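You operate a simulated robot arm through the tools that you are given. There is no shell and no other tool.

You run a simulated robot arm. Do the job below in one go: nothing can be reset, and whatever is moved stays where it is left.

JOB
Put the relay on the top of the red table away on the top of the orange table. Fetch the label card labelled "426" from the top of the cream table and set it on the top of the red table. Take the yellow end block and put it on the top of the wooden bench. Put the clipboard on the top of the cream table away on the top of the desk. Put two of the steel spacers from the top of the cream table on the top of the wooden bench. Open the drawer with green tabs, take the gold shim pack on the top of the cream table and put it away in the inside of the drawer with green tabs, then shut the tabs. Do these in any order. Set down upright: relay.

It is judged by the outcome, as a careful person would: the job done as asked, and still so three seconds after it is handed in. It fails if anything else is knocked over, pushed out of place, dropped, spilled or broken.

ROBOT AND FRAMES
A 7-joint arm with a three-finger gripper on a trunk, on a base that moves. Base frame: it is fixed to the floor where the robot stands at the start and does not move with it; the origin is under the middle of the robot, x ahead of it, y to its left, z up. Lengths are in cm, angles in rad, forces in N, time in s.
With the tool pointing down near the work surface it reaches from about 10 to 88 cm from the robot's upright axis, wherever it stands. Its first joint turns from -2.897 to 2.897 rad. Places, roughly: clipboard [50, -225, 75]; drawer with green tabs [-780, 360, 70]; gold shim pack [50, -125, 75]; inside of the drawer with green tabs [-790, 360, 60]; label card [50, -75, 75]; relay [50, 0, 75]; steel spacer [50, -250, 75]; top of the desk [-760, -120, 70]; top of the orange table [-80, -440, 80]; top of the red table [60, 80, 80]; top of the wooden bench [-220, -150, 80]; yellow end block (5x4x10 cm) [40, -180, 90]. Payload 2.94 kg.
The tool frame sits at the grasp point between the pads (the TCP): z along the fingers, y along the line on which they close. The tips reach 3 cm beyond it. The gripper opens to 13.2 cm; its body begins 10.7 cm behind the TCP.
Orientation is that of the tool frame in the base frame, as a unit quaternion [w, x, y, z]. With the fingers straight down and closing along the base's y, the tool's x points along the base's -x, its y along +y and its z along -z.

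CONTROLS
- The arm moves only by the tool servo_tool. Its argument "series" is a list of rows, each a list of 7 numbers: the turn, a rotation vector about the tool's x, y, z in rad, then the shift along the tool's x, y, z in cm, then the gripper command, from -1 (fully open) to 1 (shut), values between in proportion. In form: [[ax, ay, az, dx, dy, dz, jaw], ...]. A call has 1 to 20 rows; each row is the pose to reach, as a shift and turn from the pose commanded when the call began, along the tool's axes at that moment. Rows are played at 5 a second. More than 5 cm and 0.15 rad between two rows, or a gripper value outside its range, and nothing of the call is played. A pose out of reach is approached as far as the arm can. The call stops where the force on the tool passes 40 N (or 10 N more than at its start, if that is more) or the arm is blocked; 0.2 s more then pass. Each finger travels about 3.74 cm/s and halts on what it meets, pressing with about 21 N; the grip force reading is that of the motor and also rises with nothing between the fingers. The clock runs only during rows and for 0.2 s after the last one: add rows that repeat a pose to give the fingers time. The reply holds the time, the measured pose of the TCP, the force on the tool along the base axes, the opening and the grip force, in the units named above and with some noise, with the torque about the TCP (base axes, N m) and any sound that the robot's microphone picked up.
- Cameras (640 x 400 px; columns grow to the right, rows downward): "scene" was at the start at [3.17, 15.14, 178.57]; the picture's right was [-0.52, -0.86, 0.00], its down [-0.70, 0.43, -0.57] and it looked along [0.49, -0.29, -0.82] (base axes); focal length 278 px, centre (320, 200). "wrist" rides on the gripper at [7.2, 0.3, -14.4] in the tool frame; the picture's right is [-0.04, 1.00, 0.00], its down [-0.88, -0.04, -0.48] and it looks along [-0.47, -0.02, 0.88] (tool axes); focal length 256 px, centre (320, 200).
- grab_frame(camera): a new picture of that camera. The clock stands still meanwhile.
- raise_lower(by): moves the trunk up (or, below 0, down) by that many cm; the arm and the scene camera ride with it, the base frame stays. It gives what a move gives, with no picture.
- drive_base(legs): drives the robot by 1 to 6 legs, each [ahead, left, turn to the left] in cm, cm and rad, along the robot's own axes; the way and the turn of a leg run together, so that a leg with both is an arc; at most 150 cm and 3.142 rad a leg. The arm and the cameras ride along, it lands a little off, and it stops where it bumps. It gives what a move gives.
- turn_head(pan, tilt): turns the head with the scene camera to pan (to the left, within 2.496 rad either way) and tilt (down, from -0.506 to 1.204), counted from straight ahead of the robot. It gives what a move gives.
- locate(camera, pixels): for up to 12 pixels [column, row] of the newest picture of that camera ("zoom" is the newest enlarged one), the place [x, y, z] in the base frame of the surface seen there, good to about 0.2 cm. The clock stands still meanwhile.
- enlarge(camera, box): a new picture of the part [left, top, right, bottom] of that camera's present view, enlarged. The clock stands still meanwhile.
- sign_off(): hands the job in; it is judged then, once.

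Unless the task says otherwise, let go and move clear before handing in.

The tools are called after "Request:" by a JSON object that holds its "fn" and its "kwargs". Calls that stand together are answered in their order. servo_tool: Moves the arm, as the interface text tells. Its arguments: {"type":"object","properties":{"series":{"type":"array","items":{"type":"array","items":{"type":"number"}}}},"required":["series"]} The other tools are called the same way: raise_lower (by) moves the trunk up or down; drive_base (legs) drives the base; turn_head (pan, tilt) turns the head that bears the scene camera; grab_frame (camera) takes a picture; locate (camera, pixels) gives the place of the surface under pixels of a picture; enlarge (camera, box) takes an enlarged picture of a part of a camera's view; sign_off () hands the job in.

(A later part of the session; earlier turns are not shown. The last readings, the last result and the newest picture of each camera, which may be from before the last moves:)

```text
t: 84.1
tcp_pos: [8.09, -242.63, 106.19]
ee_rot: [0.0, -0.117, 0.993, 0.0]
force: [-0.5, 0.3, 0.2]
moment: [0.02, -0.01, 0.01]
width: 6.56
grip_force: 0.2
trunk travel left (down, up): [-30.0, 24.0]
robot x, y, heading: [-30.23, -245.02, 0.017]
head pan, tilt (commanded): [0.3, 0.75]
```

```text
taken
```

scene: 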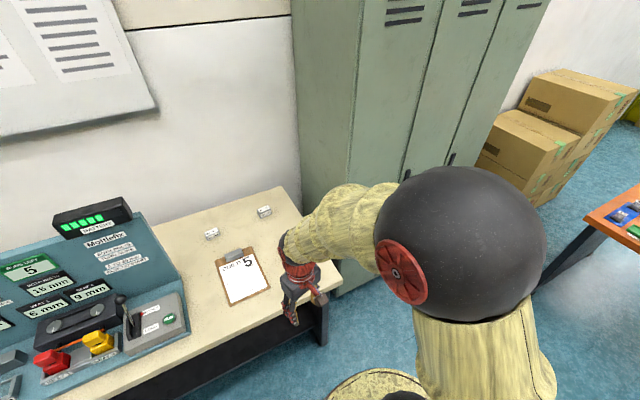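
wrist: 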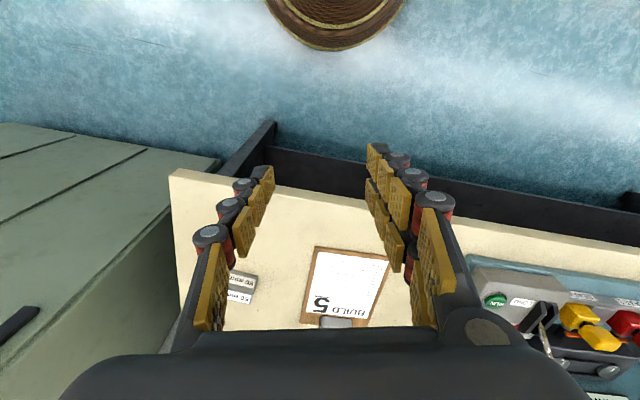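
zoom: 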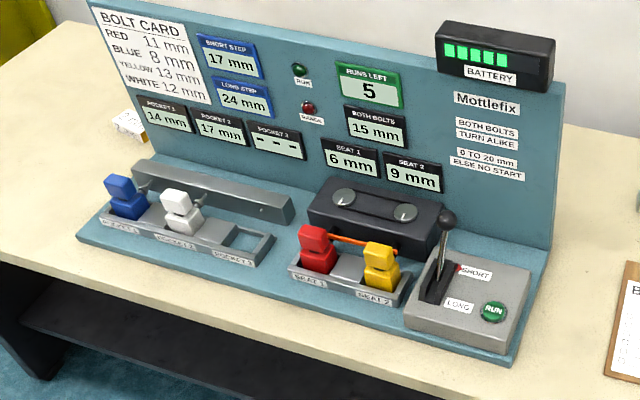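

The fixture is a device with a bolt card, seat displays, a lever and RUN button; the yellow block sits in "Seat 2". I need to read it closely, so I'll slide left in front of it and zoom.

Request:
{"fn": "drive_base", "kwargs": {"legs": [[0, 75, 0]]}}

Request:
{"fn": "turn_head", "kwargs": {"pan": 0.1, "tilt": 0.85}}

Request:
{"fn": "grab_frame", "kwargs": {"camera": "scene"}}

Request:
{"fn": "grab_frame", "kwargs": {"camera": "wrist"}}

```text
t: 88.2
tcp_pos: [6.91, -168.47, 106.12]
ee_rot: [-0.001, -0.117, 0.993, 0.0]
force: [-0.2, 0.4, 0.4]
moment: [-0.03, 0.01, 0.01]
width: 6.59
grip_force: 0.0
trunk travel left (down, up): [-30.0, 24.0]
robot x, y, heading: [-31.64, -170.53, 0.014]
head pan, tilt (commanded): [0.3, 0.75]
```

```text
t: 88.9
tcp_pos: [6.99, -168.46, 106.16]
ee_rot: [0.0, -0.118, 0.993, 0.0]
force: [-0.6, -0.6, -0.2]
moment: [0.02, 0.0, 0.01]
width: 6.6
grip_force: 0.0
trunk travel left (down, up): [-30.0, 24.0]
robot x, y, heading: [-31.41, -170.89, 0.014]
head pan, tilt (commanded): [0.099, 0.85]
```

```text
taken
```

scene: 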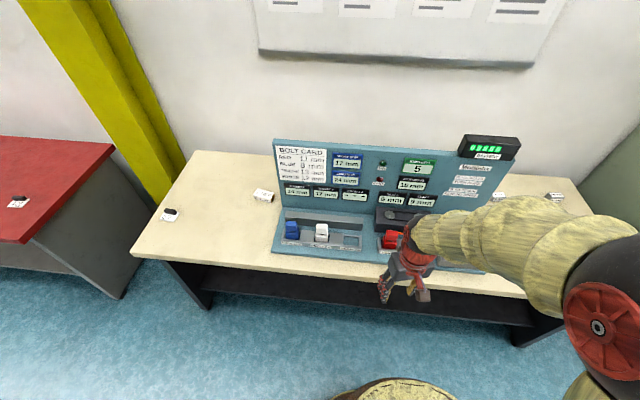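

```text
taken
```

wrist: 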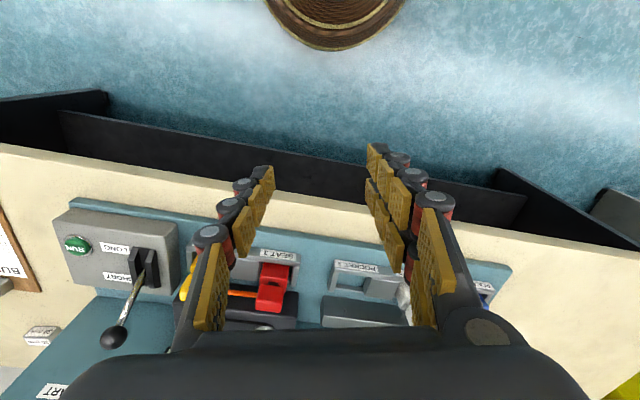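

Request:
{"fn": "enlarge", "kwargs": {"camera": "scene", "box": [270, 140, 370, 215]}}

Request:
{"fn": "enlarge", "kwargs": {"camera": "scene", "box": [365, 125, 525, 220]}}

Request:
{"fn": "enlarge", "kwargs": {"camera": "scene", "box": [270, 200, 430, 290]}}

```text
5.33 times, centred on (320, 178) of scene
```

zoom: 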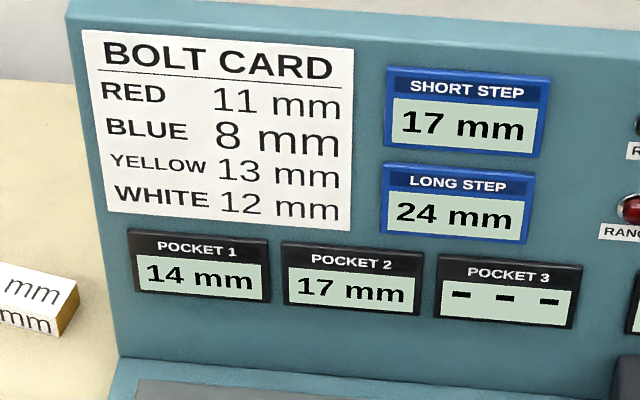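

```text
4.00 times, centred on (445, 172) of scene
```

zoom: 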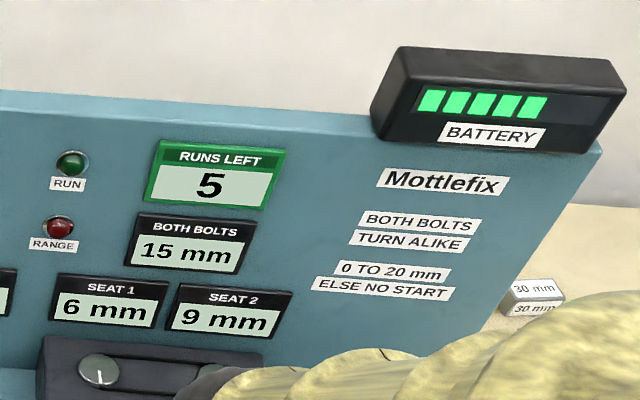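

```text
4.00 times, centred on (350, 245) of scene
```

zoom: 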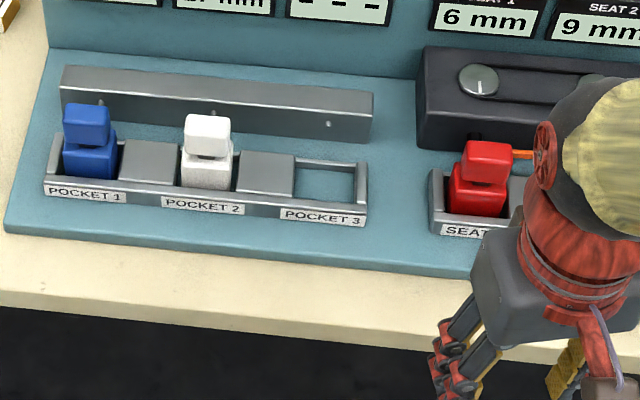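

The display reads: bolt card RED 11 / BLUE 8 / YELLOW 13 / WHITE 12; seats 6 and 9 mm; both bolts 15 mm; steps 17/24; five runs left. I'll locate the fixture and then view the seats closely with the wrist camera.

Request:
{"fn": "locate", "kwargs": {"camera": "scene", "pixels": [[390, 235], [322, 230], [292, 228], [275, 250], [280, 145], [455, 155], [490, 140], [345, 238], [265, 195], [170, 214], [380, 220], [480, 265]]}}

Request:
{"fn": "raise_lower", "kwargs": {"by": 15}}

Request:
{"fn": "grab_frame", "kwargs": {"camera": "wrist"}}

```text
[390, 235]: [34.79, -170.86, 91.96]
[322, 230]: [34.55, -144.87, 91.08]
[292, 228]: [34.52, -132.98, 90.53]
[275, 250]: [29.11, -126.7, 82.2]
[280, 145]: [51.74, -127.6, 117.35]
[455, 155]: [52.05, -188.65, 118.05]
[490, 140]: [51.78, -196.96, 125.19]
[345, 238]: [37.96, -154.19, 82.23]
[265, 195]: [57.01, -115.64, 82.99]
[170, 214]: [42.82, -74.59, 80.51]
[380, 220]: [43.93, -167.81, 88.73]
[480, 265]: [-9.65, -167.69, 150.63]
```

```text
t: 90.6
tcp_pos: [6.81, -168.4, 121.16]
ee_rot: [0.0, -0.118, 0.993, 0.0]
force: [0.1, -0.5, 0.7]
moment: [0.02, 0.03, 0.06]
width: 6.63
grip_force: 0.1
trunk travel left (down, up): [-45.0, 9.0]
robot x, y, heading: [-31.72, -171.03, 0.014]
head pan, tilt (commanded): [0.099, 0.85]
```

```text
taken
```

wrist: 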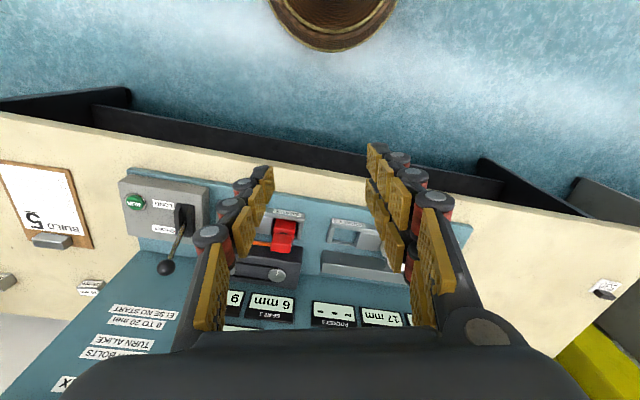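

Request:
{"fn": "servo_tool", "kwargs": {"series": [[0, 0, 0, 1.1, -4.5, 0, -1], [0, 0, 0, 2.2, -9, 0, -1], [0, 0, 0, 3.3, -13.6, 0, -1], [0, 0, 0, 3.3, -13.6, 0, -1], [0, 0, 0, 3.3, -13.6, 0, -1]]}}

Request:
{"fn": "grab_frame", "kwargs": {"camera": "wrist"}}

Request:
{"fn": "enlarge", "kwargs": {"camera": "wrist", "box": [200, 150, 420, 330]}}

```text
t: 91.8
tcp_pos: [6.89, -182.6, 121.34]
ee_rot: [0.0, -0.118, 0.993, 0.0]
force: [-0.6, 0.5, -0.4]
moment: [0.03, 0.0, -0.02]
width: 13.18
grip_force: 0.0
trunk travel left (down, up): [-45.0, 9.0]
robot x, y, heading: [-31.66, -170.57, 0.011]
head pan, tilt (commanded): [0.099, 0.85]
```

```text
taken
```

wrist: 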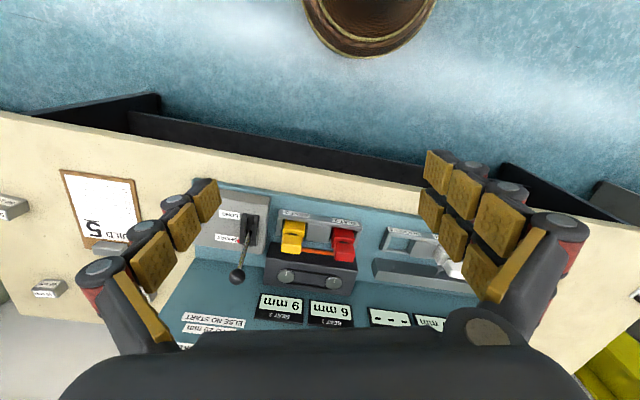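

```text
2.22 times, centred on (310, 240) of wrist
```

zoom: 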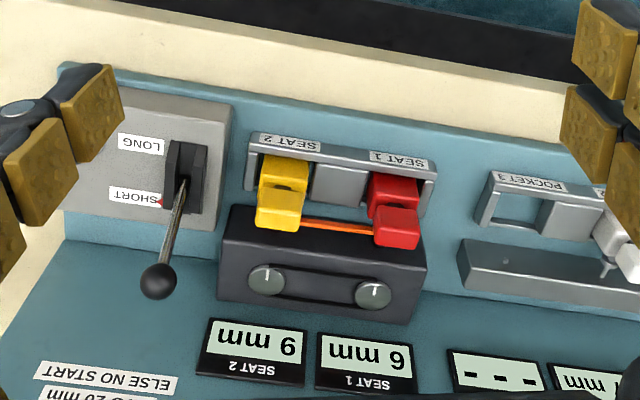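

Request:
{"fn": "enlarge", "kwargs": {"camera": "wrist", "box": [265, 200, 375, 300]}}

Request:
{"fn": "locate", "kwargs": {"camera": "zoom", "pixels": [[190, 160], [165, 220], [390, 180], [400, 240], [290, 222], [220, 215], [330, 232], [130, 60], [440, 100], [120, 240], [290, 130], [210, 270]]}}

```text
4.00 times, centred on (320, 250) of wrist
```

zoom: 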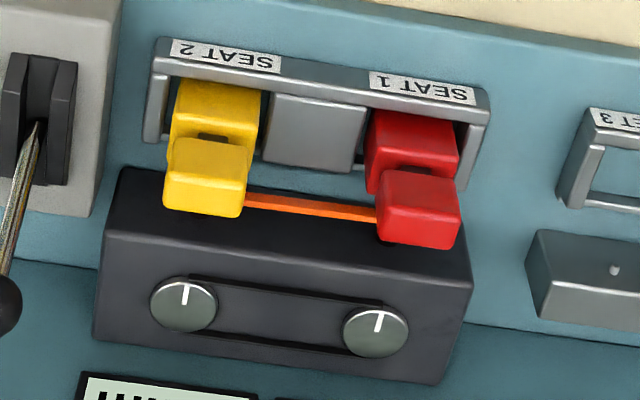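

```text
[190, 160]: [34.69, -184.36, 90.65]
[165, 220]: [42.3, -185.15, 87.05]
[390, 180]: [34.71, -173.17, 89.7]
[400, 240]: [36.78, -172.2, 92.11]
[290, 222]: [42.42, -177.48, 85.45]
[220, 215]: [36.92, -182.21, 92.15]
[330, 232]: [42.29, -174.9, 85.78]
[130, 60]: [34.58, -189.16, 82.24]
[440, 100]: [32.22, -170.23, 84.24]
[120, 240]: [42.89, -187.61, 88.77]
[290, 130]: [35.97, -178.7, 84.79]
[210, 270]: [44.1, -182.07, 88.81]
```

The orange strip is on the black drive box face (42.4,−177,85.5), seemingly not tied to the blocks. I'll look closer at how the yellow block is held before deciding; moving the wrist camera nearer.

Request:
{"fn": "servo_tool", "kwargs": {"series": [[0, 0, -0.12, -3, -1, 4, -1], [0, 0, -0.24, -6, -2, 8, -0.5], [0, 0, -0.24, -9, -3, 10, 0], [0, 0, -0.24, -9, -3, 10, 0.2]]}}

Request:
{"fn": "grab_frame", "kwargs": {"camera": "wrist"}}

Request:
{"fn": "enlarge", "kwargs": {"camera": "wrist", "box": [240, 150, 400, 330]}}

```text
refused: row 1 steps farther than a row can; nothing moved
```

```text
taken
```

wrist: 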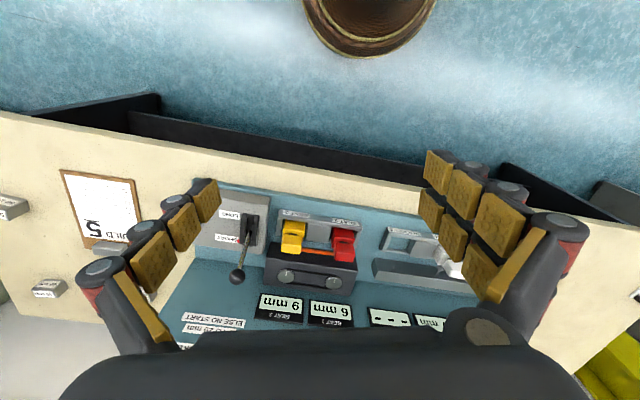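

```text
2.22 times, centred on (320, 240) of wrist
```

zoom: 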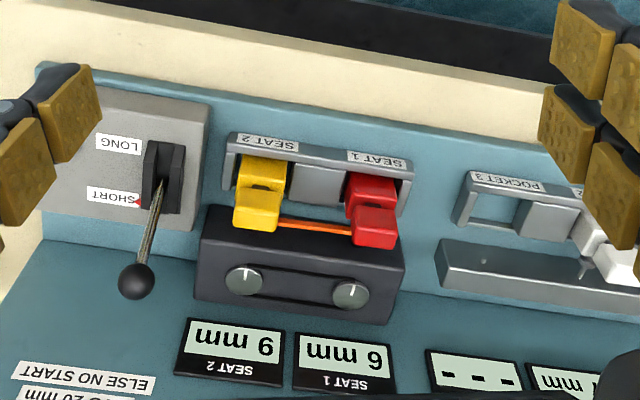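

Request:
{"fn": "locate", "kwargs": {"camera": "zoom", "pixels": [[136, 282], [160, 190], [100, 200], [190, 120], [60, 100], [240, 70], [260, 200], [262, 170], [300, 228], [340, 110], [230, 150], [245, 280]]}}

Request:
{"fn": "servo_tool", "kwargs": {"series": [[0, 0, 0, -3, -1, 3, -0.8], [0, 0, 0, -6, -2, 6, -0.6], [0, 0, 0, -9, -3, 9, -0.4], [0, 0, 0, -12, -4, 11, -0.2], [0, 0, 0, -15.5, -4.5, 12, 0], [0, 0, 0, -19, -5, 13, 0], [0, 0, 0, -22, -5.5, 13, 0], [0, 0, 0, -22, -5.5, 13, 0]]}}

Request:
{"fn": "grab_frame", "kwargs": {"camera": "wrist"}}

Request:
{"fn": "enlarge", "kwargs": {"camera": "wrist", "box": [220, 80, 440, 240]}}

```text
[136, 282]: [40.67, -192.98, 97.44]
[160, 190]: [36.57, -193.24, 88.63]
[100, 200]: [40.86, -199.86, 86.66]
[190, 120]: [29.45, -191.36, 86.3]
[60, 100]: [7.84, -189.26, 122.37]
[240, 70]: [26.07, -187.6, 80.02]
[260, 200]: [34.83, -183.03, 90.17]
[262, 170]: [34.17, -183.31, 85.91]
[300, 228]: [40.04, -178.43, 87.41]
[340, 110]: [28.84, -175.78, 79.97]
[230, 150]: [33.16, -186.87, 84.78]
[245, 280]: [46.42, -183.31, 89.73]
```

```text
t: 93.6
tcp_pos: [29.42, -182.59, 108.06]
ee_rot: [0.0, -0.117, 0.993, 0.0]
force: [-0.1, -0.3, -0.2]
moment: [0.01, 0.0, 0.01]
width: 6.6
grip_force: 0.0
trunk travel left (down, up): [-45.0, 9.0]
robot x, y, heading: [-31.59, -171.05, 0.01]
head pan, tilt (commanded): [0.099, 0.85]
```

```text
taken
```

wrist: 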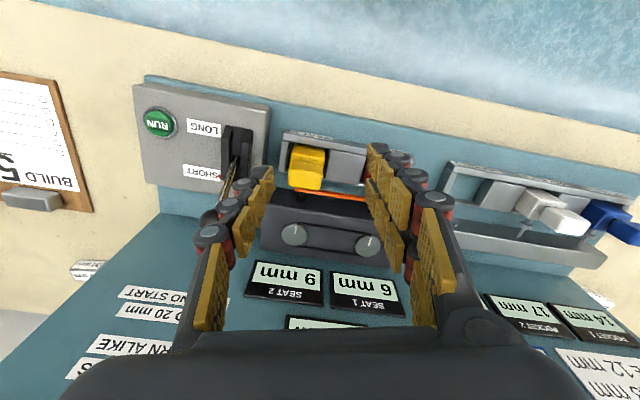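

```text
2.50 times, centred on (330, 160) of wrist
```

zoom: 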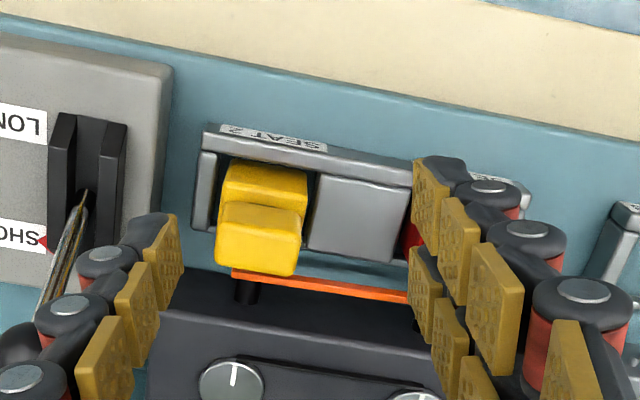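

Now I can see a dark bolt (zoom 247,292) running from the drive box into the yellow block's back, with the orange bar beside it. I'll measure the block's head and bolt.

Request:
{"fn": "locate", "kwargs": {"camera": "zoom", "pixels": [[225, 207], [298, 212], [260, 225], [220, 262], [292, 268], [255, 268], [228, 172], [303, 178], [247, 292], [320, 285], [240, 275], [265, 190]]}}

Request:
{"fn": "enlarge", "kwargs": {"camera": "wrist", "box": [270, 130, 390, 210]}}

```text
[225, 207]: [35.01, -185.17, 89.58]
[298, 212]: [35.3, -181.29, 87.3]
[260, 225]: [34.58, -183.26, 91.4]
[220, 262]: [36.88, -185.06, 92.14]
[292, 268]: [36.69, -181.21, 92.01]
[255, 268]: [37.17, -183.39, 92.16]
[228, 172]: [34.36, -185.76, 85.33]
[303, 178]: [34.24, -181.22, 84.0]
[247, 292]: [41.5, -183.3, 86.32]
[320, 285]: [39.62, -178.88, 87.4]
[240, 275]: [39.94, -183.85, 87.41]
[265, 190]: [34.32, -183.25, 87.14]
```

```text
5.00 times, centred on (330, 170) of wrist
```

zoom: 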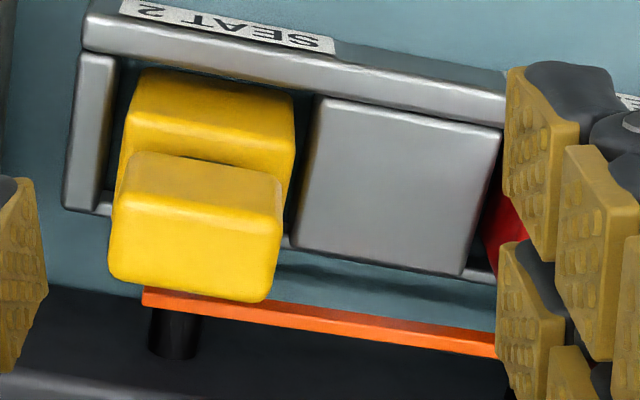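

The orange bar lies at x≈40, z≈87 just behind the blocks; the yellow head is free-standing above it (y −185.3…−181.3, top 92.15). I'll line up closing along x above the head for a gentle test pull.

Request:
{"fn": "servo_tool", "kwargs": {"series": [[0, 0, 0.139, -0.55, -0.19, 0, 0], [0, 0, 0.278, -1.11, -0.38, 0, 0], [0, 0, 0.417, -1.66, -0.57, 0, 0], [0, 0, 0.556, -2.2, -0.76, 0, 0], [0, 0, 0.695, -2.8, -0.95, 0, 0], [0, 0, 0.834, -3.3, -1.13, 0, 0], [0, 0, 0.973, -3.9, -1.32, 0, 0], [0, 0, 1.112, -4.4, -1.5, 0, 0], [0, 0, 1.251, -5, -1.7, 0, 0], [0, 0, 1.39, -5.5, -1.9, 0, 0], [0, 0, 1.529, -6.1, -2.1, 0, 0], [0, 0, 1.668, -6.6, -2.3, 0, 0], [0, 0, 1.806, -7.2, -2.46, 0, 0], [0, 0, 1.806, -7.2, -2.46, 0, 0]]}}

Request:
{"fn": "grab_frame", "kwargs": {"camera": "wrist"}}

Request:
{"fn": "enlarge", "kwargs": {"camera": "wrist", "box": [240, 80, 400, 200]}}

```text
t: 96.6
tcp_pos: [37.13, -183.39, 108.23]
ee_rot: [0.0, 0.707, 0.708, 0.0]
force: [0.6, -0.5, -0.4]
moment: [0.04, -0.02, -0.01]
width: 6.6
grip_force: 0.1
trunk travel left (down, up): [-45.0, 9.0]
robot x, y, heading: [-31.25, -170.77, 0.015]
head pan, tilt (commanded): [0.099, 0.85]
```

```text
taken
```

wrist: 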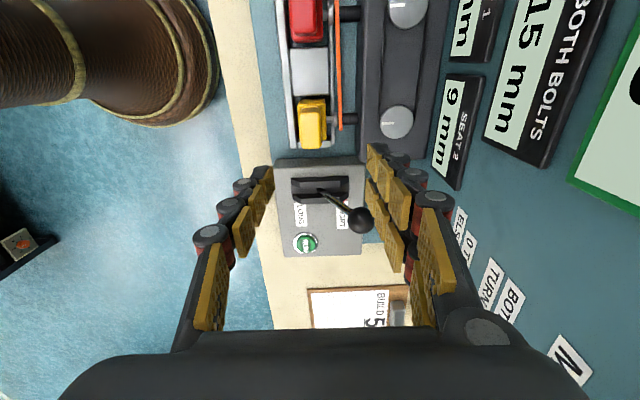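

```text
3.33 times, centred on (320, 140) of wrist
```

zoom: 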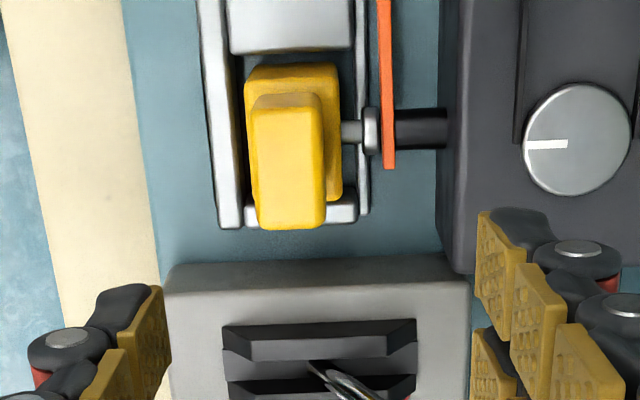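

Very informative: the silver thing is the yellow block's own adjustable bolt, with its head facing the driver shaft; the block just sits in the open seat, so it should lift straight up. Locating the head precisely for the grip.

Request:
{"fn": "locate", "kwargs": {"camera": "zoom", "pixels": [[258, 115], [320, 115], [258, 222], [320, 222], [288, 160], [248, 75], [338, 75], [340, 190], [370, 130], [388, 100], [390, 165], [420, 130]]}}

```text
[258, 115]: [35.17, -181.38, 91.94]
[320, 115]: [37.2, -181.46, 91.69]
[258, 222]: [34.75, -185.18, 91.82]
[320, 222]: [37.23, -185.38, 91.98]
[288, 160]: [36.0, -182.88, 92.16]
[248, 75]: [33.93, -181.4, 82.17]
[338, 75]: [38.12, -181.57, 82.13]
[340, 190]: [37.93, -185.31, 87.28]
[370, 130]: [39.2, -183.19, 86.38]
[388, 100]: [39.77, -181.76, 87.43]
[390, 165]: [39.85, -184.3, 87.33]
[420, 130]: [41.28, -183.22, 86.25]
```

Head spans x 34.7–37.4, y −185.4…−181.2, top 92.16. Descending to z≈92.2 centred at x=36.0 and closing on it.

Request:
{"fn": "servo_tool", "kwargs": {"series": [[0, 0, 0, 0.1, -1.15, 4, 0], [0, 0, 0, 0.1, -1.15, 8, 0], [0, 0, 0, 0.1, -1.15, 12, 0], [0, 0, 0, 0.1, -1.15, 14.5, 0], [0, 0, 0, 0.1, -1.15, 16, 0], [0, 0, 0, 0.1, -1.15, 16, 0]]}}

Request:
{"fn": "grab_frame", "kwargs": {"camera": "wrist"}}

```text
t: 98.0
tcp_pos: [36.08, -183.22, 92.12]
ee_rot: [0.001, 0.706, 0.708, 0.001]
force: [-0.7, -0.1, 0.5]
moment: [-0.02, 0.0, 0.02]
width: 6.61
grip_force: 0.0
trunk travel left (down, up): [-45.0, 9.0]
robot x, y, heading: [-31.17, -171.01, 0.014]
head pan, tilt (commanded): [0.099, 0.85]
```

```text
taken
```

wrist: 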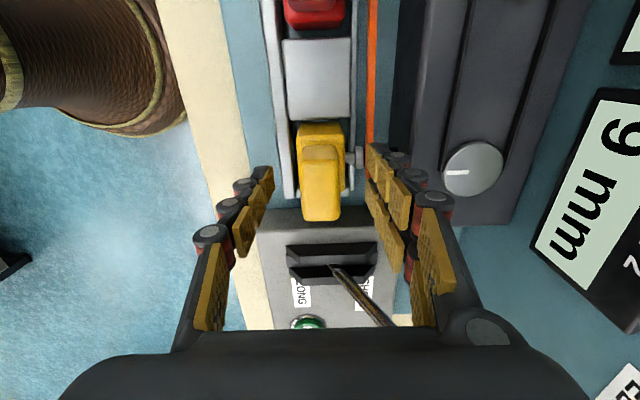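

Head centred at (320,180) between the fingers. Closing on it.

Request:
{"fn": "servo_tool", "kwargs": {"series": [[0, 0, 0, 0, 0, 0, 0.3], [0, 0, 0, 0, 0, 0, 0.5], [0, 0, 0, 0, 0, 0, 0.7], [0, 0, 0, 0, 0, 0, 1], [0, 0, 0, 0, 0, 0, 1], [0, 0, 0, 0, 0, 0, 1]]}}

Request:
{"fn": "servo_tool", "kwargs": {"series": [[0, 0, 0, 0, 0, -0.2, 1], [0, 0, 0, 0, 0, -0.4, 1], [0, 0, 0, 0, 0, -0.4, 1]]}}

Request:
{"fn": "grab_frame", "kwargs": {"camera": "wrist"}}

```text
t: 99.4
tcp_pos: [36.03, -183.28, 92.17]
ee_rot: [0.0, 0.706, 0.708, 0.0]
force: [0.0, -0.8, 0.4]
moment: [0.03, -0.01, 0.01]
width: 2.56
grip_force: 21.3
trunk travel left (down, up): [-45.0, 9.0]
robot x, y, heading: [-31.47, -170.23, 0.019]
head pan, tilt (commanded): [0.099, 0.85]
```

```text
t: 100.2
tcp_pos: [35.99, -183.35, 92.44]
ee_rot: [-0.001, 0.707, 0.707, -0.001]
force: [-0.1, -0.2, -3.7]
moment: [0.02, 0.01, 0.02]
width: 2.57
grip_force: 20.7
trunk travel left (down, up): [-45.0, 9.0]
robot x, y, heading: [-31.46, -171.03, 0.017]
head pan, tilt (commanded): [0.099, 0.85]
```

```text
taken
```

wrist: 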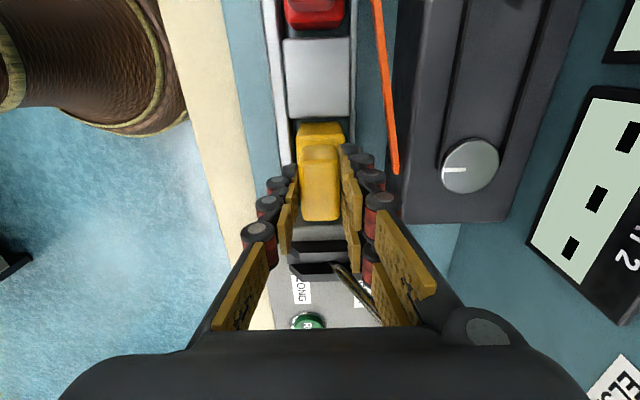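

The seat 2 display went to "– – –" and the load is only 3.7 N (the block's weight): it's free. Lifting it straight up and retracting.

Request:
{"fn": "servo_tool", "kwargs": {"series": [[0, 0, 0, 0, 0, -1, 1], [0, 0, 0, 0, 0, -3, 1], [0, 0, 0, 0, 0, -6, 1], [0, 0, 0, 0, 0, -10, 1], [0, 0, 0, 0, 0, -14, 1], [0, 0, 0, 0, 0, -18, 1], [0, 0, 0, 0, -4, -20, 1], [0, 0, 0, 0, -8.5, -20, 1], [0, 0, 0, 0, -13, -20, 1], [0, 0, 0, 0, -17.5, -20, 1], [0, 0, 0, 0, -22, -20, 1], [0, 0, 0, 0, -26.5, -20, 1], [0, 0, 0, 0, -26.5, -20, 1]]}}

Request:
{"fn": "grab_frame", "kwargs": {"camera": "wrist"}}

Request:
{"fn": "grab_frame", "kwargs": {"camera": "scene"}}

```text
t: 103.0
tcp_pos: [9.54, -183.41, 112.52]
ee_rot: [-0.001, 0.706, 0.708, -0.001]
force: [-0.1, 0.2, -3.0]
moment: [0.02, -0.01, 0.03]
width: 2.55
grip_force: 20.9
trunk travel left (down, up): [-45.0, 9.0]
robot x, y, heading: [-31.52, -170.73, 0.017]
head pan, tilt (commanded): [0.099, 0.85]
```

```text
taken
```

wrist: 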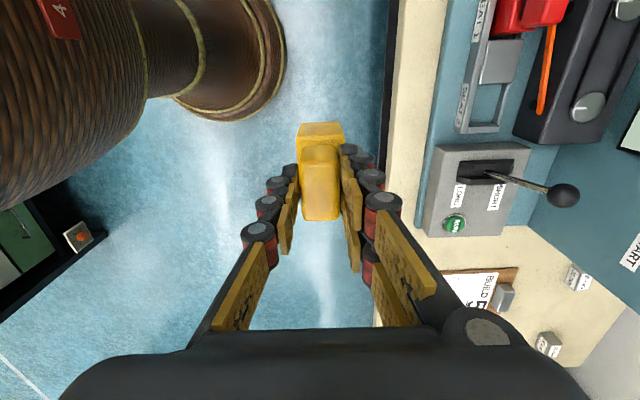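

```text
taken
```

scene: 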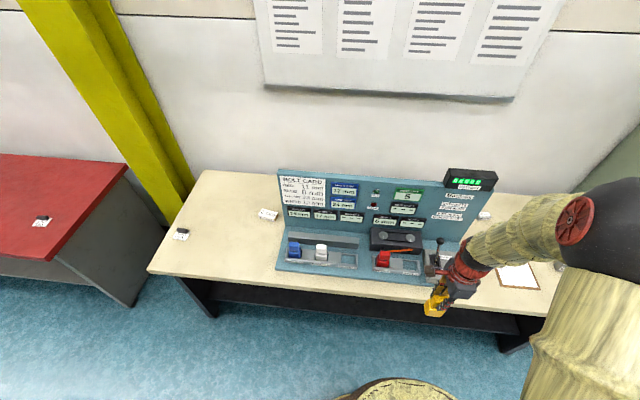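

Request:
{"fn": "enlarge", "kwargs": {"camera": "scene", "box": [270, 165, 500, 300]}}

Request:
{"fn": "turn_head", "kwargs": {"pan": -2.4, "tilt": 0.6}}

Request:
{"fn": "grab_frame", "kwargs": {"camera": "scene"}}

Request:
{"fn": "turn_head", "kwargs": {"pan": 2.4, "tilt": 0.6}}

Request:
{"fn": "grab_frame", "kwargs": {"camera": "scene"}}

```text
2.78 times, centred on (385, 232) of scene
```

zoom: 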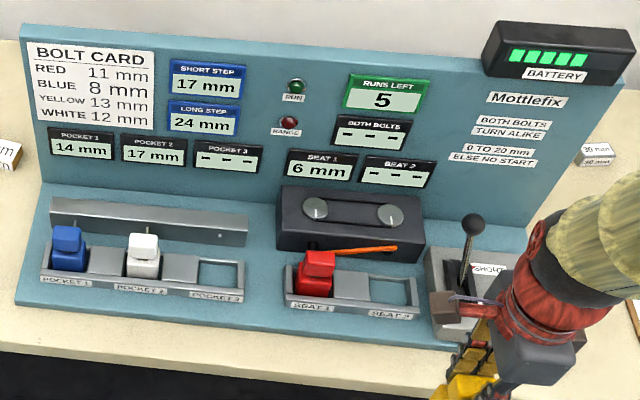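

```text
t: 105.3
tcp_pos: [9.5, -183.35, 112.61]
ee_rot: [0.0, 0.707, 0.707, 0.0]
force: [0.3, -0.3, -3.6]
moment: [-0.01, 0.0, 0.01]
width: 2.55
grip_force: 21.1
trunk travel left (down, up): [-45.0, 9.0]
robot x, y, heading: [-31.94, -170.77, 0.019]
head pan, tilt (commanded): [-2.4, 0.6]
```

```text
taken
```

scene: 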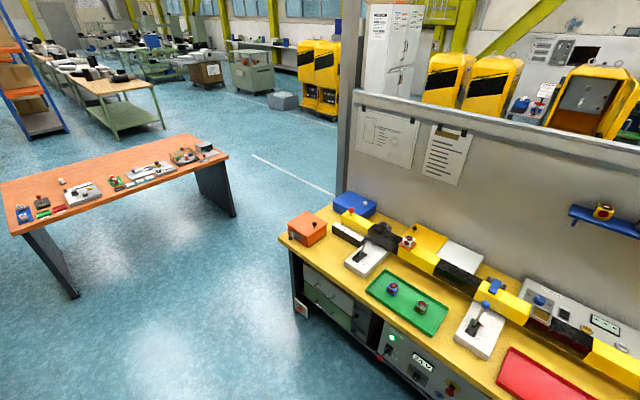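

```text
t: 109.1
tcp_pos: [9.36, -183.33, 112.58]
ee_rot: [0.001, 0.706, 0.708, 0.0]
force: [-0.4, 0.4, -3.5]
moment: [-0.02, 0.03, 0.02]
width: 2.56
grip_force: 20.4
trunk travel left (down, up): [-45.0, 9.0]
robot x, y, heading: [-31.18, -170.83, 0.014]
head pan, tilt (commanded): [2.4, 0.6]
```

```text
taken
```

scene: 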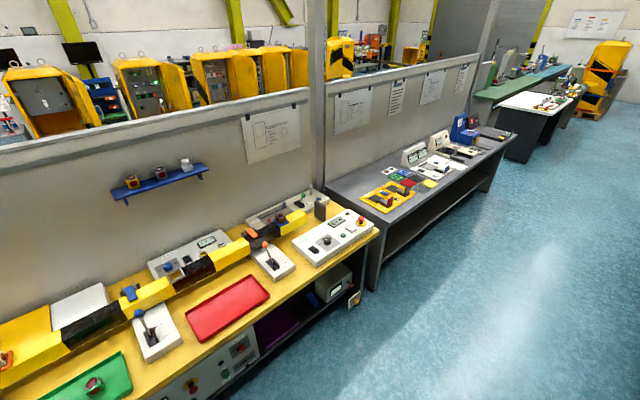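

The device looks intact (red block upright, seat 2 empty). The wooden bench is the yellow-topped one behind me; I'll turn around to face it and survey its top for free spots.

Request:
{"fn": "drive_base", "kwargs": {"legs": [[0, 0, 3.12], [30, 0, 0]]}}

Request:
{"fn": "turn_head", "kwargs": {"pan": 0.35, "tilt": 0.75}}

Request:
{"fn": "grab_frame", "kwargs": {"camera": "scene"}}

Request:
{"fn": "turn_head", "kwargs": {"pan": -0.5, "tilt": 0.75}}

Request:
{"fn": "grab_frame", "kwargs": {"camera": "scene"}}

```text
t: 118.4
tcp_pos: [-102.21, -156.49, 112.51]
ee_rot: [0.001, -0.696, 0.718, -0.001]
force: [-0.7, 0.2, -3.1]
moment: [-0.01, -0.01, -0.01]
width: 2.6
grip_force: 21.0
trunk travel left (down, up): [-45.0, 9.0]
robot x, y, heading: [-61.33, -170.13, 3.124]
head pan, tilt (commanded): [2.4, 0.6]
```

```text
t: 120.4
tcp_pos: [-102.04, -156.58, 112.63]
ee_rot: [0.0, -0.695, 0.719, -0.001]
force: [0.7, -0.7, -3.1]
moment: [-0.02, 0.02, 0.03]
width: 2.58
grip_force: 21.0
trunk travel left (down, up): [-45.0, 9.0]
robot x, y, heading: [-61.43, -170.58, 3.127]
head pan, tilt (commanded): [0.351, 0.75]
```

```text
taken
```

scene: 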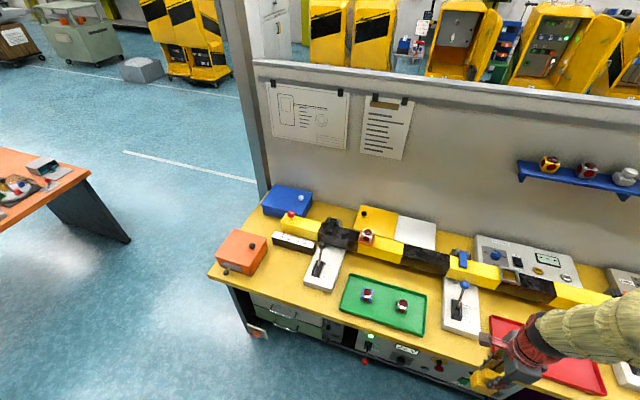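

```text
t: 121.6
tcp_pos: [-102.12, -156.49, 112.52]
ee_rot: [0.001, -0.696, 0.718, 0.0]
force: [0.5, 0.5, -3.5]
moment: [-0.02, -0.02, 0.02]
width: 2.57
grip_force: 20.8
trunk travel left (down, up): [-45.0, 9.0]
robot x, y, heading: [-61.51, -170.16, 3.129]
head pan, tilt (commanded): [-0.499, 0.75]
```

```text
taken
```

scene: 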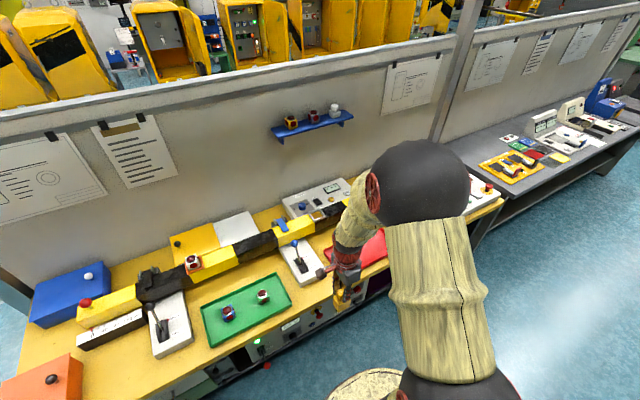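

Several free strips on the bench top are visible; locating candidate spots and edges.

Request:
{"fn": "turn_head", "kwargs": {"pan": 0.35, "tilt": 0.75}}

Request:
{"fn": "grab_frame", "kwargs": {"camera": "scene"}}

Request:
{"fn": "locate", "kwargs": {"camera": "scene", "pixels": [[213, 275], [265, 285], [285, 270], [320, 298], [270, 262], [335, 310], [345, 302], [430, 300], [432, 345], [350, 318], [305, 270], [260, 280]]}}

Request:
{"fn": "enlarge", "kwargs": {"camera": "scene", "box": [200, 180, 480, 380]}}

```text
t: 122.7
tcp_pos: [-102.15, -156.45, 112.48]
ee_rot: [0.0, -0.696, 0.718, 0.001]
force: [-0.5, 0.2, -2.3]
moment: [0.01, -0.04, 0.0]
width: 2.59
grip_force: 21.0
trunk travel left (down, up): [-45.0, 9.0]
robot x, y, heading: [-61.79, -170.33, 3.126]
head pan, tilt (commanded): [0.351, 0.75]
```

```text
taken
```

scene: 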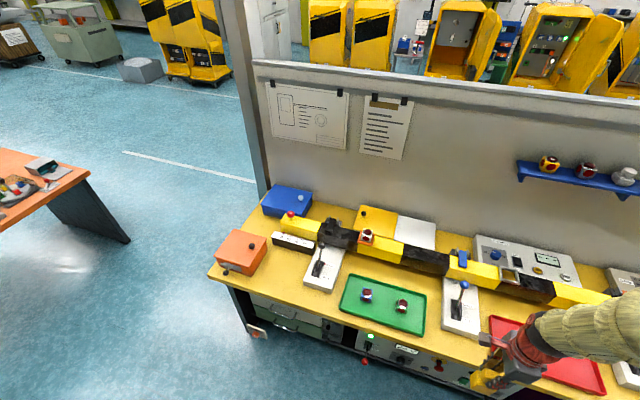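

```text
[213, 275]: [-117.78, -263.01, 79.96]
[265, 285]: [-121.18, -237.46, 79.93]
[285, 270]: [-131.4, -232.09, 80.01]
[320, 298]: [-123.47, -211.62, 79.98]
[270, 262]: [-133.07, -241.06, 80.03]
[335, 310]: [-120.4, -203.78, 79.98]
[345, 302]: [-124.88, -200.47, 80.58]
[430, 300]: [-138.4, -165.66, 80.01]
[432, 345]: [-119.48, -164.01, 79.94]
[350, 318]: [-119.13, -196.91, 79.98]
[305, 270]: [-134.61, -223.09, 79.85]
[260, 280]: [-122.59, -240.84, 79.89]
```

```text
2.00 times, centred on (340, 280) of scene
```

zoom: 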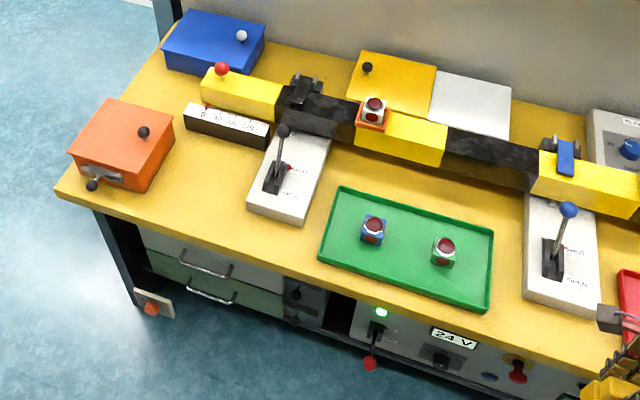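

A clear patch lies between the orange box and the first lever box, about x −118…−138, y −242…−225. I'll drive over in front of it.

Request:
{"fn": "drive_base", "kwargs": {"legs": [[0, 63, 0], [24, 0, 0]]}}

Request:
{"fn": "grab_frame", "kwargs": {"camera": "wrist"}}

```text
t: 127.6
tcp_pos: [-127.58, -217.91, 112.56]
ee_rot: [0.0, -0.696, 0.718, 0.0]
force: [-1.0, -0.1, -3.0]
moment: [0.0, -0.05, -0.02]
width: 2.57
grip_force: 21.1
trunk travel left (down, up): [-45.0, 9.0]
robot x, y, heading: [-87.02, -231.72, 3.122]
head pan, tilt (commanded): [0.351, 0.75]
```

```text
taken
```

wrist: 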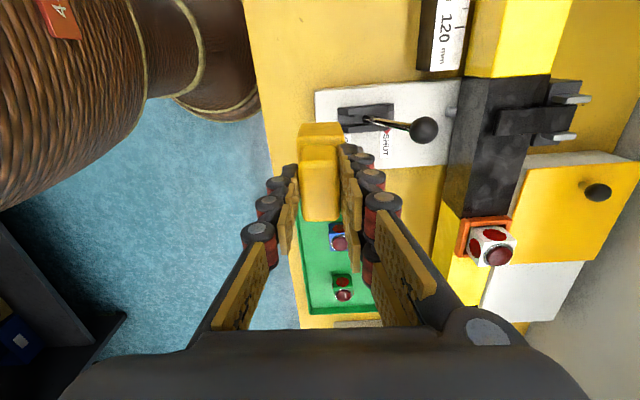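

Request:
{"fn": "locate", "kwargs": {"camera": "wrist", "pixels": [[318, 92], [450, 85], [455, 160], [425, 60], [262, 40], [300, 40], [370, 40], [400, 20], [425, 130], [445, 20], [270, 150], [350, 5]]}}

```text
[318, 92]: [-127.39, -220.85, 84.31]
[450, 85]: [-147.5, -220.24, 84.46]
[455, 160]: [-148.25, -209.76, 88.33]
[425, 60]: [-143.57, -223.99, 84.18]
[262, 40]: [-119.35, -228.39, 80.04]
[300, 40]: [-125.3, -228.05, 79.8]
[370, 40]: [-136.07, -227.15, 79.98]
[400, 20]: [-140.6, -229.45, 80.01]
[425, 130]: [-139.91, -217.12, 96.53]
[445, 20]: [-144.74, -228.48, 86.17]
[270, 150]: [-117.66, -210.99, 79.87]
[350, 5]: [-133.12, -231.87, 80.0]
```

Lever box ends at y≈−221; the patch to its left is clear. Moving the block above (−133.5,−233) and lowering to just above the bench.

Request:
{"fn": "servo_tool", "kwargs": {"series": [[0, 0, 0, 3.8, 1.36, 0, 1], [0, 0, 0, 7.6, 2.7, 0, 1], [0, 0, 0, 11.4, 4.1, 0, 1], [0, 0, 0, 15.27, 5.45, 0, 1], [0, 0, 0, 15.27, 5.45, 4, 1], [0, 0, 0, 15.27, 5.45, 8.5, 1], [0, 0, 0, 15.27, 5.45, 13, 1], [0, 0, 0, 15.27, 5.45, 17, 1], [0, 0, 0, 15.27, 5.45, 20, 1], [0, 0, 0, 15.27, 5.45, 21.5, 1], [0, 0, 0, 15.27, 5.45, 22, 1], [0, 0, 0, 15.27, 5.45, 22, 1]]}}

Request:
{"fn": "grab_frame", "kwargs": {"camera": "wrist"}}

```text
t: 130.2
tcp_pos: [-133.36, -233.0, 90.61]
ee_rot: [0.001, -0.696, 0.718, -0.001]
force: [1.0, -0.4, -3.3]
moment: [0.0, 0.02, 0.02]
width: 2.57
grip_force: 20.9
trunk travel left (down, up): [-45.0, 9.0]
robot x, y, heading: [-86.84, -231.59, 3.129]
head pan, tilt (commanded): [0.351, 0.75]
```

```text
taken
```

wrist: 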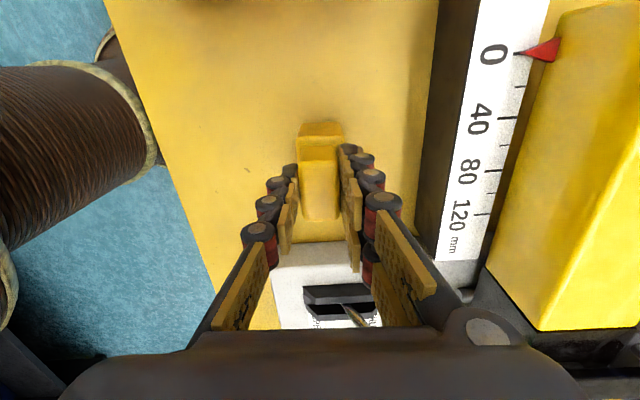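

Still carrying 3.3 N, so not touching. Lowering 0.2 cm at a time until contact.

Request:
{"fn": "servo_tool", "kwargs": {"series": [[0, 0, 0, 0, 0, 0.2, 1], [0, 0, 0, 0, 0, 0.4, 1], [0, 0, 0, 0, 0, 0.55, 1], [0, 0, 0, 0, 0, 0.55, 1]]}}

```text
t: 131.2
tcp_pos: [-133.44, -232.96, 90.1]
ee_rot: [-0.001, -0.695, 0.719, 0.0]
force: [-0.6, 0.1, -3.2]
moment: [0.01, 0.0, -0.01]
width: 2.56
grip_force: 21.4
trunk travel left (down, up): [-45.0, 9.0]
robot x, y, heading: [-86.82, -232.06, 3.12]
head pan, tilt (commanded): [0.351, 0.75]
```

Request:
{"fn": "servo_tool", "kwargs": {"series": [[0, 0, 0, 0, 0, 0.1, 1], [0, 0, 0, 0, 0, 0.2, 1], [0, 0, 0, 0, 0, 0.2, 1]]}}

```text
t: 132.0
tcp_pos: [-133.41, -232.9, 89.84]
ee_rot: [0.0, -0.695, 0.719, 0.0]
force: [1.4, 1.9, 7.3]
moment: [0.36, -0.12, 0.0]
width: 2.6
grip_force: 21.2
trunk travel left (down, up): [-45.0, 9.0]
robot x, y, heading: [-86.85, -232.1, 3.126]
head pan, tilt (commanded): [0.351, 0.75]
```

Contact made (upward 7 N, about 10 N above the hanging load). Releasing slowly and rising.

Request:
{"fn": "servo_tool", "kwargs": {"series": [[0, 0, 0, 0, 0, -0.1, 0.6], [0, 0, 0, 0, 0, -0.1, 0.5], [0, 0, 0, 0, 0, -0.1, 0.3], [0, 0, 0, 0, 0, -0.1, 0.2], [0, 0, 0, 0, 0, -0.1, 0.2], [0, 0, 0, 0, 0, -3, 0.2], [0, 0, 0, 0, 0, -7, 0.2], [0, 0, 0, 0, 0, -11, 0.2], [0, 0, 0, 0, 0, -15, 0.2], [0, 0, 0, 0, 0, -20, 0.2], [0, 0, 0, 0, 0, -20, 0.2]]}}

Request:
{"fn": "grab_frame", "kwargs": {"camera": "wrist"}}

```text
t: 134.4
tcp_pos: [-133.36, -232.99, 109.97]
ee_rot: [0.001, -0.695, 0.719, -0.001]
force: [-0.5, -0.7, -0.4]
moment: [0.02, -0.01, 0.0]
width: 5.28
grip_force: 0.1
trunk travel left (down, up): [-45.0, 9.0]
robot x, y, heading: [-87.0, -231.98, 3.126]
head pan, tilt (commanded): [0.351, 0.75]
```

```text
taken
```

wrist: 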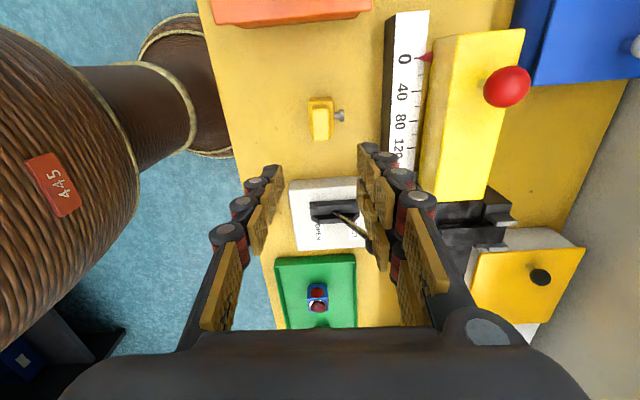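

The yellow block stands upright on the bench at (322,118). Next the steel spacers: backing off, lowering the trunk to its original height and turning to the cream table's far end.

Request:
{"fn": "drive_base", "kwargs": {"legs": [[-42, 0, 0], [0, 0, -3.125], [15, 0, 0]]}}

Request:
{"fn": "turn_head", "kwargs": {"pan": 0.0, "tilt": 0.8}}

Request:
{"fn": "grab_frame", "kwargs": {"camera": "scene"}}

Request:
{"fn": "grab_frame", "kwargs": {"camera": "wrist"}}

```text
t: 145.4
tcp_pos: [16.86, -233.41, 109.89]
ee_rot: [-0.001, 0.728, 0.685, -0.001]
force: [0.4, -0.3, -0.5]
moment: [-0.02, 0.05, 0.01]
width: 5.27
grip_force: 0.1
trunk travel left (down, up): [-45.0, 9.0]
robot x, y, heading: [-29.65, -233.28, -0.044]
head pan, tilt (commanded): [0.351, 0.75]
```

```text
t: 146.2
tcp_pos: [16.87, -233.37, 109.95]
ee_rot: [0.0, 0.729, 0.685, 0.0]
force: [-0.1, 0.0, -0.1]
moment: [0.01, 0.01, 0.02]
width: 5.3
grip_force: 0.1
trunk travel left (down, up): [-45.0, 9.0]
robot x, y, heading: [-29.92, -233.41, -0.045]
head pan, tilt (commanded): [0.0, 0.799]
```

```text
taken
```

scene: 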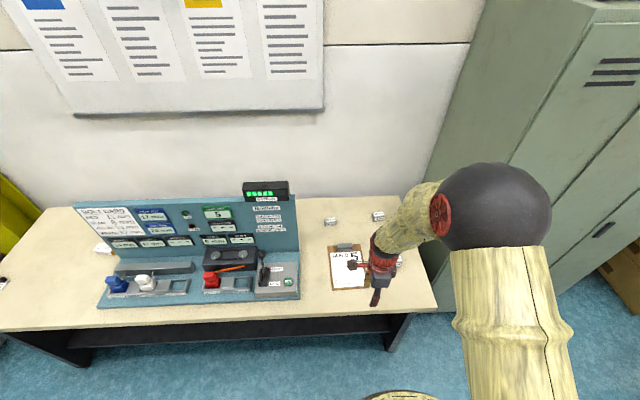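

```text
taken
```

wrist: 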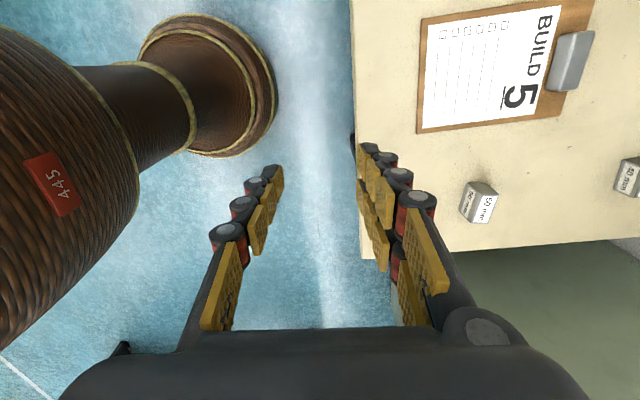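

Spacers: 50 mm at wrist (478,202), 40 mm at (628,177). Zooming and locating the 50 mm spacer and the clipboard.

Request:
{"fn": "enlarge", "kwargs": {"camera": "wrist", "box": [440, 165, 520, 235]}}

Request:
{"fn": "locate", "kwargs": {"camera": "wrist", "pixels": [[470, 184], [462, 217], [497, 196], [490, 222], [484, 207], [628, 177], [570, 60], [422, 25], [418, 130], [560, 110], [590, 5], [365, 120]]}}

Request:
{"fn": "locate", "kwargs": {"camera": "scene", "pixels": [[331, 219], [379, 214], [345, 250], [437, 305], [400, 196], [330, 250], [332, 288]]}}

```text
5.71 times, centred on (480, 200) of wrist
```

zoom: 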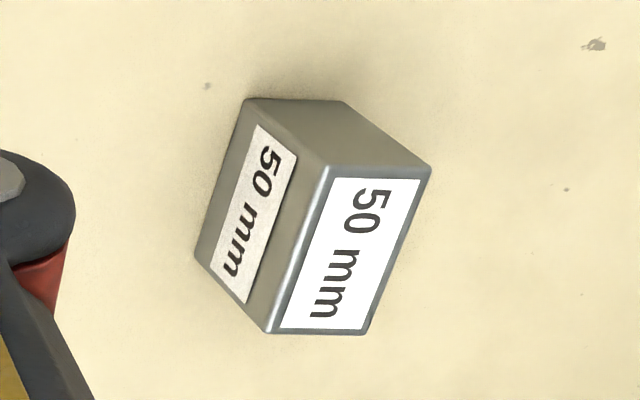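

```text
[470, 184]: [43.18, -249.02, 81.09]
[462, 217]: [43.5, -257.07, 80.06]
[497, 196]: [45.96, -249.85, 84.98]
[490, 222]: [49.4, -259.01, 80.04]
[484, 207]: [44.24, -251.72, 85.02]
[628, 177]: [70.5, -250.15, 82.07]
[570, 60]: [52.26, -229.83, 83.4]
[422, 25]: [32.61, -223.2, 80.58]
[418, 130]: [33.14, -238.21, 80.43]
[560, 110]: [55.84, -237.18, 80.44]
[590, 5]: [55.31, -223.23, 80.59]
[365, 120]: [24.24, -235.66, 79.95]
```

```text
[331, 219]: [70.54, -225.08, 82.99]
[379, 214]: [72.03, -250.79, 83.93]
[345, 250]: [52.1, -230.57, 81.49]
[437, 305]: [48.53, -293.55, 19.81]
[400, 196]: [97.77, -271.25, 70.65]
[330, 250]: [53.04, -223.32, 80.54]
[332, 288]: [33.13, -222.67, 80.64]
```

Request:
{"fn": "locate", "kwargs": {"camera": "zoom", "pixels": [[332, 176], [424, 174], [362, 326], [280, 328], [345, 250], [250, 105], [200, 250], [265, 325]]}}

```text
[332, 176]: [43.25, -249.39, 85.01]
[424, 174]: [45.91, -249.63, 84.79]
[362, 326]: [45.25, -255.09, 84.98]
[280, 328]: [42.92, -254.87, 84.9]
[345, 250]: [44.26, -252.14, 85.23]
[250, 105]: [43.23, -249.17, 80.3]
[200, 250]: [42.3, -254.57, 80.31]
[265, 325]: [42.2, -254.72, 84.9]
```

50 mm spacer: centre ≈(44.3,−252.2), 5.5×2.9 cm, top z 85. Lowering the trunk back 15 cm, then moving above it.

Request:
{"fn": "raise_lower", "kwargs": {"by": -15}}

Request:
{"fn": "servo_tool", "kwargs": {"series": [[0, 0, 0.03, -2.44, 4.08, 0, 0], [0, 0, 0.03, -4.88, 8.16, 0, 0], [0, 0, 0.03, -7.32, 12.24, 0, 0], [0, 0, 0.03, -9.76, 16.3, 0, 0], [0, 0, 0.03, -12.2, 20.4, 0, 0], [0, 0, 0.03, -14.64, 24.5, 0, 0], [0, 0, 0.03, -17.08, 28.55, 0, 0], [0, 0, 0.03, -17.08, 28.55, 0, 0]]}}

Request:
{"fn": "grab_frame", "kwargs": {"camera": "wrist"}}

```text
t: 148.0
tcp_pos: [16.76, -233.49, 94.99]
ee_rot: [0.0, 0.729, 0.684, 0.0]
force: [0.2, 0.1, 0.6]
moment: [-0.01, 0.02, -0.01]
width: 5.25
grip_force: 0.2
trunk travel left (down, up): [-30.0, 24.0]
robot x, y, heading: [-29.71, -233.63, -0.05]
head pan, tilt (commanded): [0.0, 0.799]
```

```text
t: 149.8
tcp_pos: [44.06, -251.96, 94.89]
ee_rot: [0.0, 0.739, 0.674, 0.0]
force: [0.0, 0.6, -0.6]
moment: [0.03, 0.01, 0.04]
width: 6.63
grip_force: 0.0
trunk travel left (down, up): [-30.0, 24.0]
robot x, y, heading: [-29.71, -233.09, -0.048]
head pan, tilt (commanded): [0.0, 0.799]
```

```text
taken
```

wrist: 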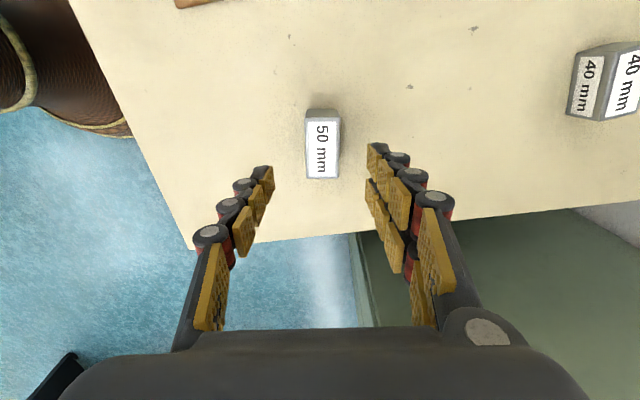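

Spacer top sits at (322,150), right under the grasp point. Descending and gripping.

Request:
{"fn": "servo_tool", "kwargs": {"series": [[0, 0, 0, 0, 0.2, 4, 0], [0, 0, 0, 0, 0.2, 8, 0], [0, 0, 0, 0, 0.2, 10, 0], [0, 0, 0, 0, 0.2, 11, 0], [0, 0, 0, 0, 0.2, 11, 0.3], [0, 0, 0, 0, 0.2, 11, 0.6], [0, 0, 0, 0, 0.2, 11, 1], [0, 0, 0, 0, 0.2, 11, 1], [0, 0, 0, 0, 0.2, 11, 1]]}}

Request:
{"fn": "servo_tool", "kwargs": {"series": [[0, 0, 0, 0, 0, -1, 1], [0, 0, 0, 0, 0, -4, 1], [0, 0, 0, 0, 0, -8, 1], [0, 0, 0, 0, 0, -12, 1], [0, 0, 0, 0, 0, -16, 1], [0, 0, 0, 0, 0, -20, 1], [0, 0, 0, 0, 0, -20, 1]]}}

Request:
{"fn": "grab_frame", "kwargs": {"camera": "wrist"}}

```text
t: 151.8
tcp_pos: [44.48, -252.13, 83.84]
ee_rot: [0.0, 0.739, 0.673, -0.001]
force: [-2.2, -0.7, -0.6]
moment: [0.06, 0.09, 0.04]
width: 3.4
grip_force: 21.1
trunk travel left (down, up): [-30.0, 24.0]
robot x, y, heading: [-29.51, -233.29, -0.051]
head pan, tilt (commanded): [0.0, 0.799]
```

```text
t: 153.4
tcp_pos: [44.5, -252.38, 103.87]
ee_rot: [0.0, 0.739, 0.674, 0.0]
force: [0.4, 0.4, -7.9]
moment: [0.03, 0.01, -0.01]
width: 3.37
grip_force: 20.6
trunk travel left (down, up): [-30.0, 24.0]
robot x, y, heading: [-29.66, -233.56, -0.046]
head pan, tilt (commanded): [0.0, 0.799]
```

```text
taken
```

wrist: 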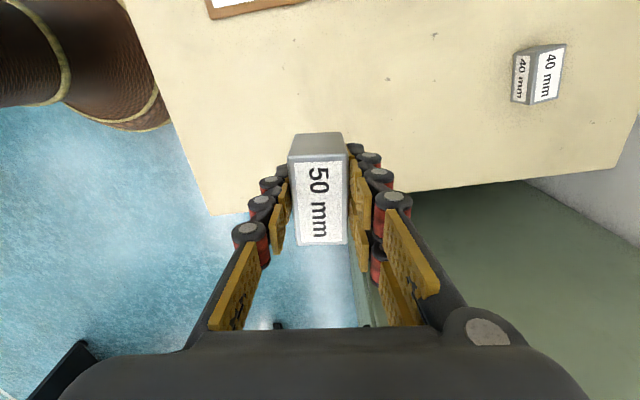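

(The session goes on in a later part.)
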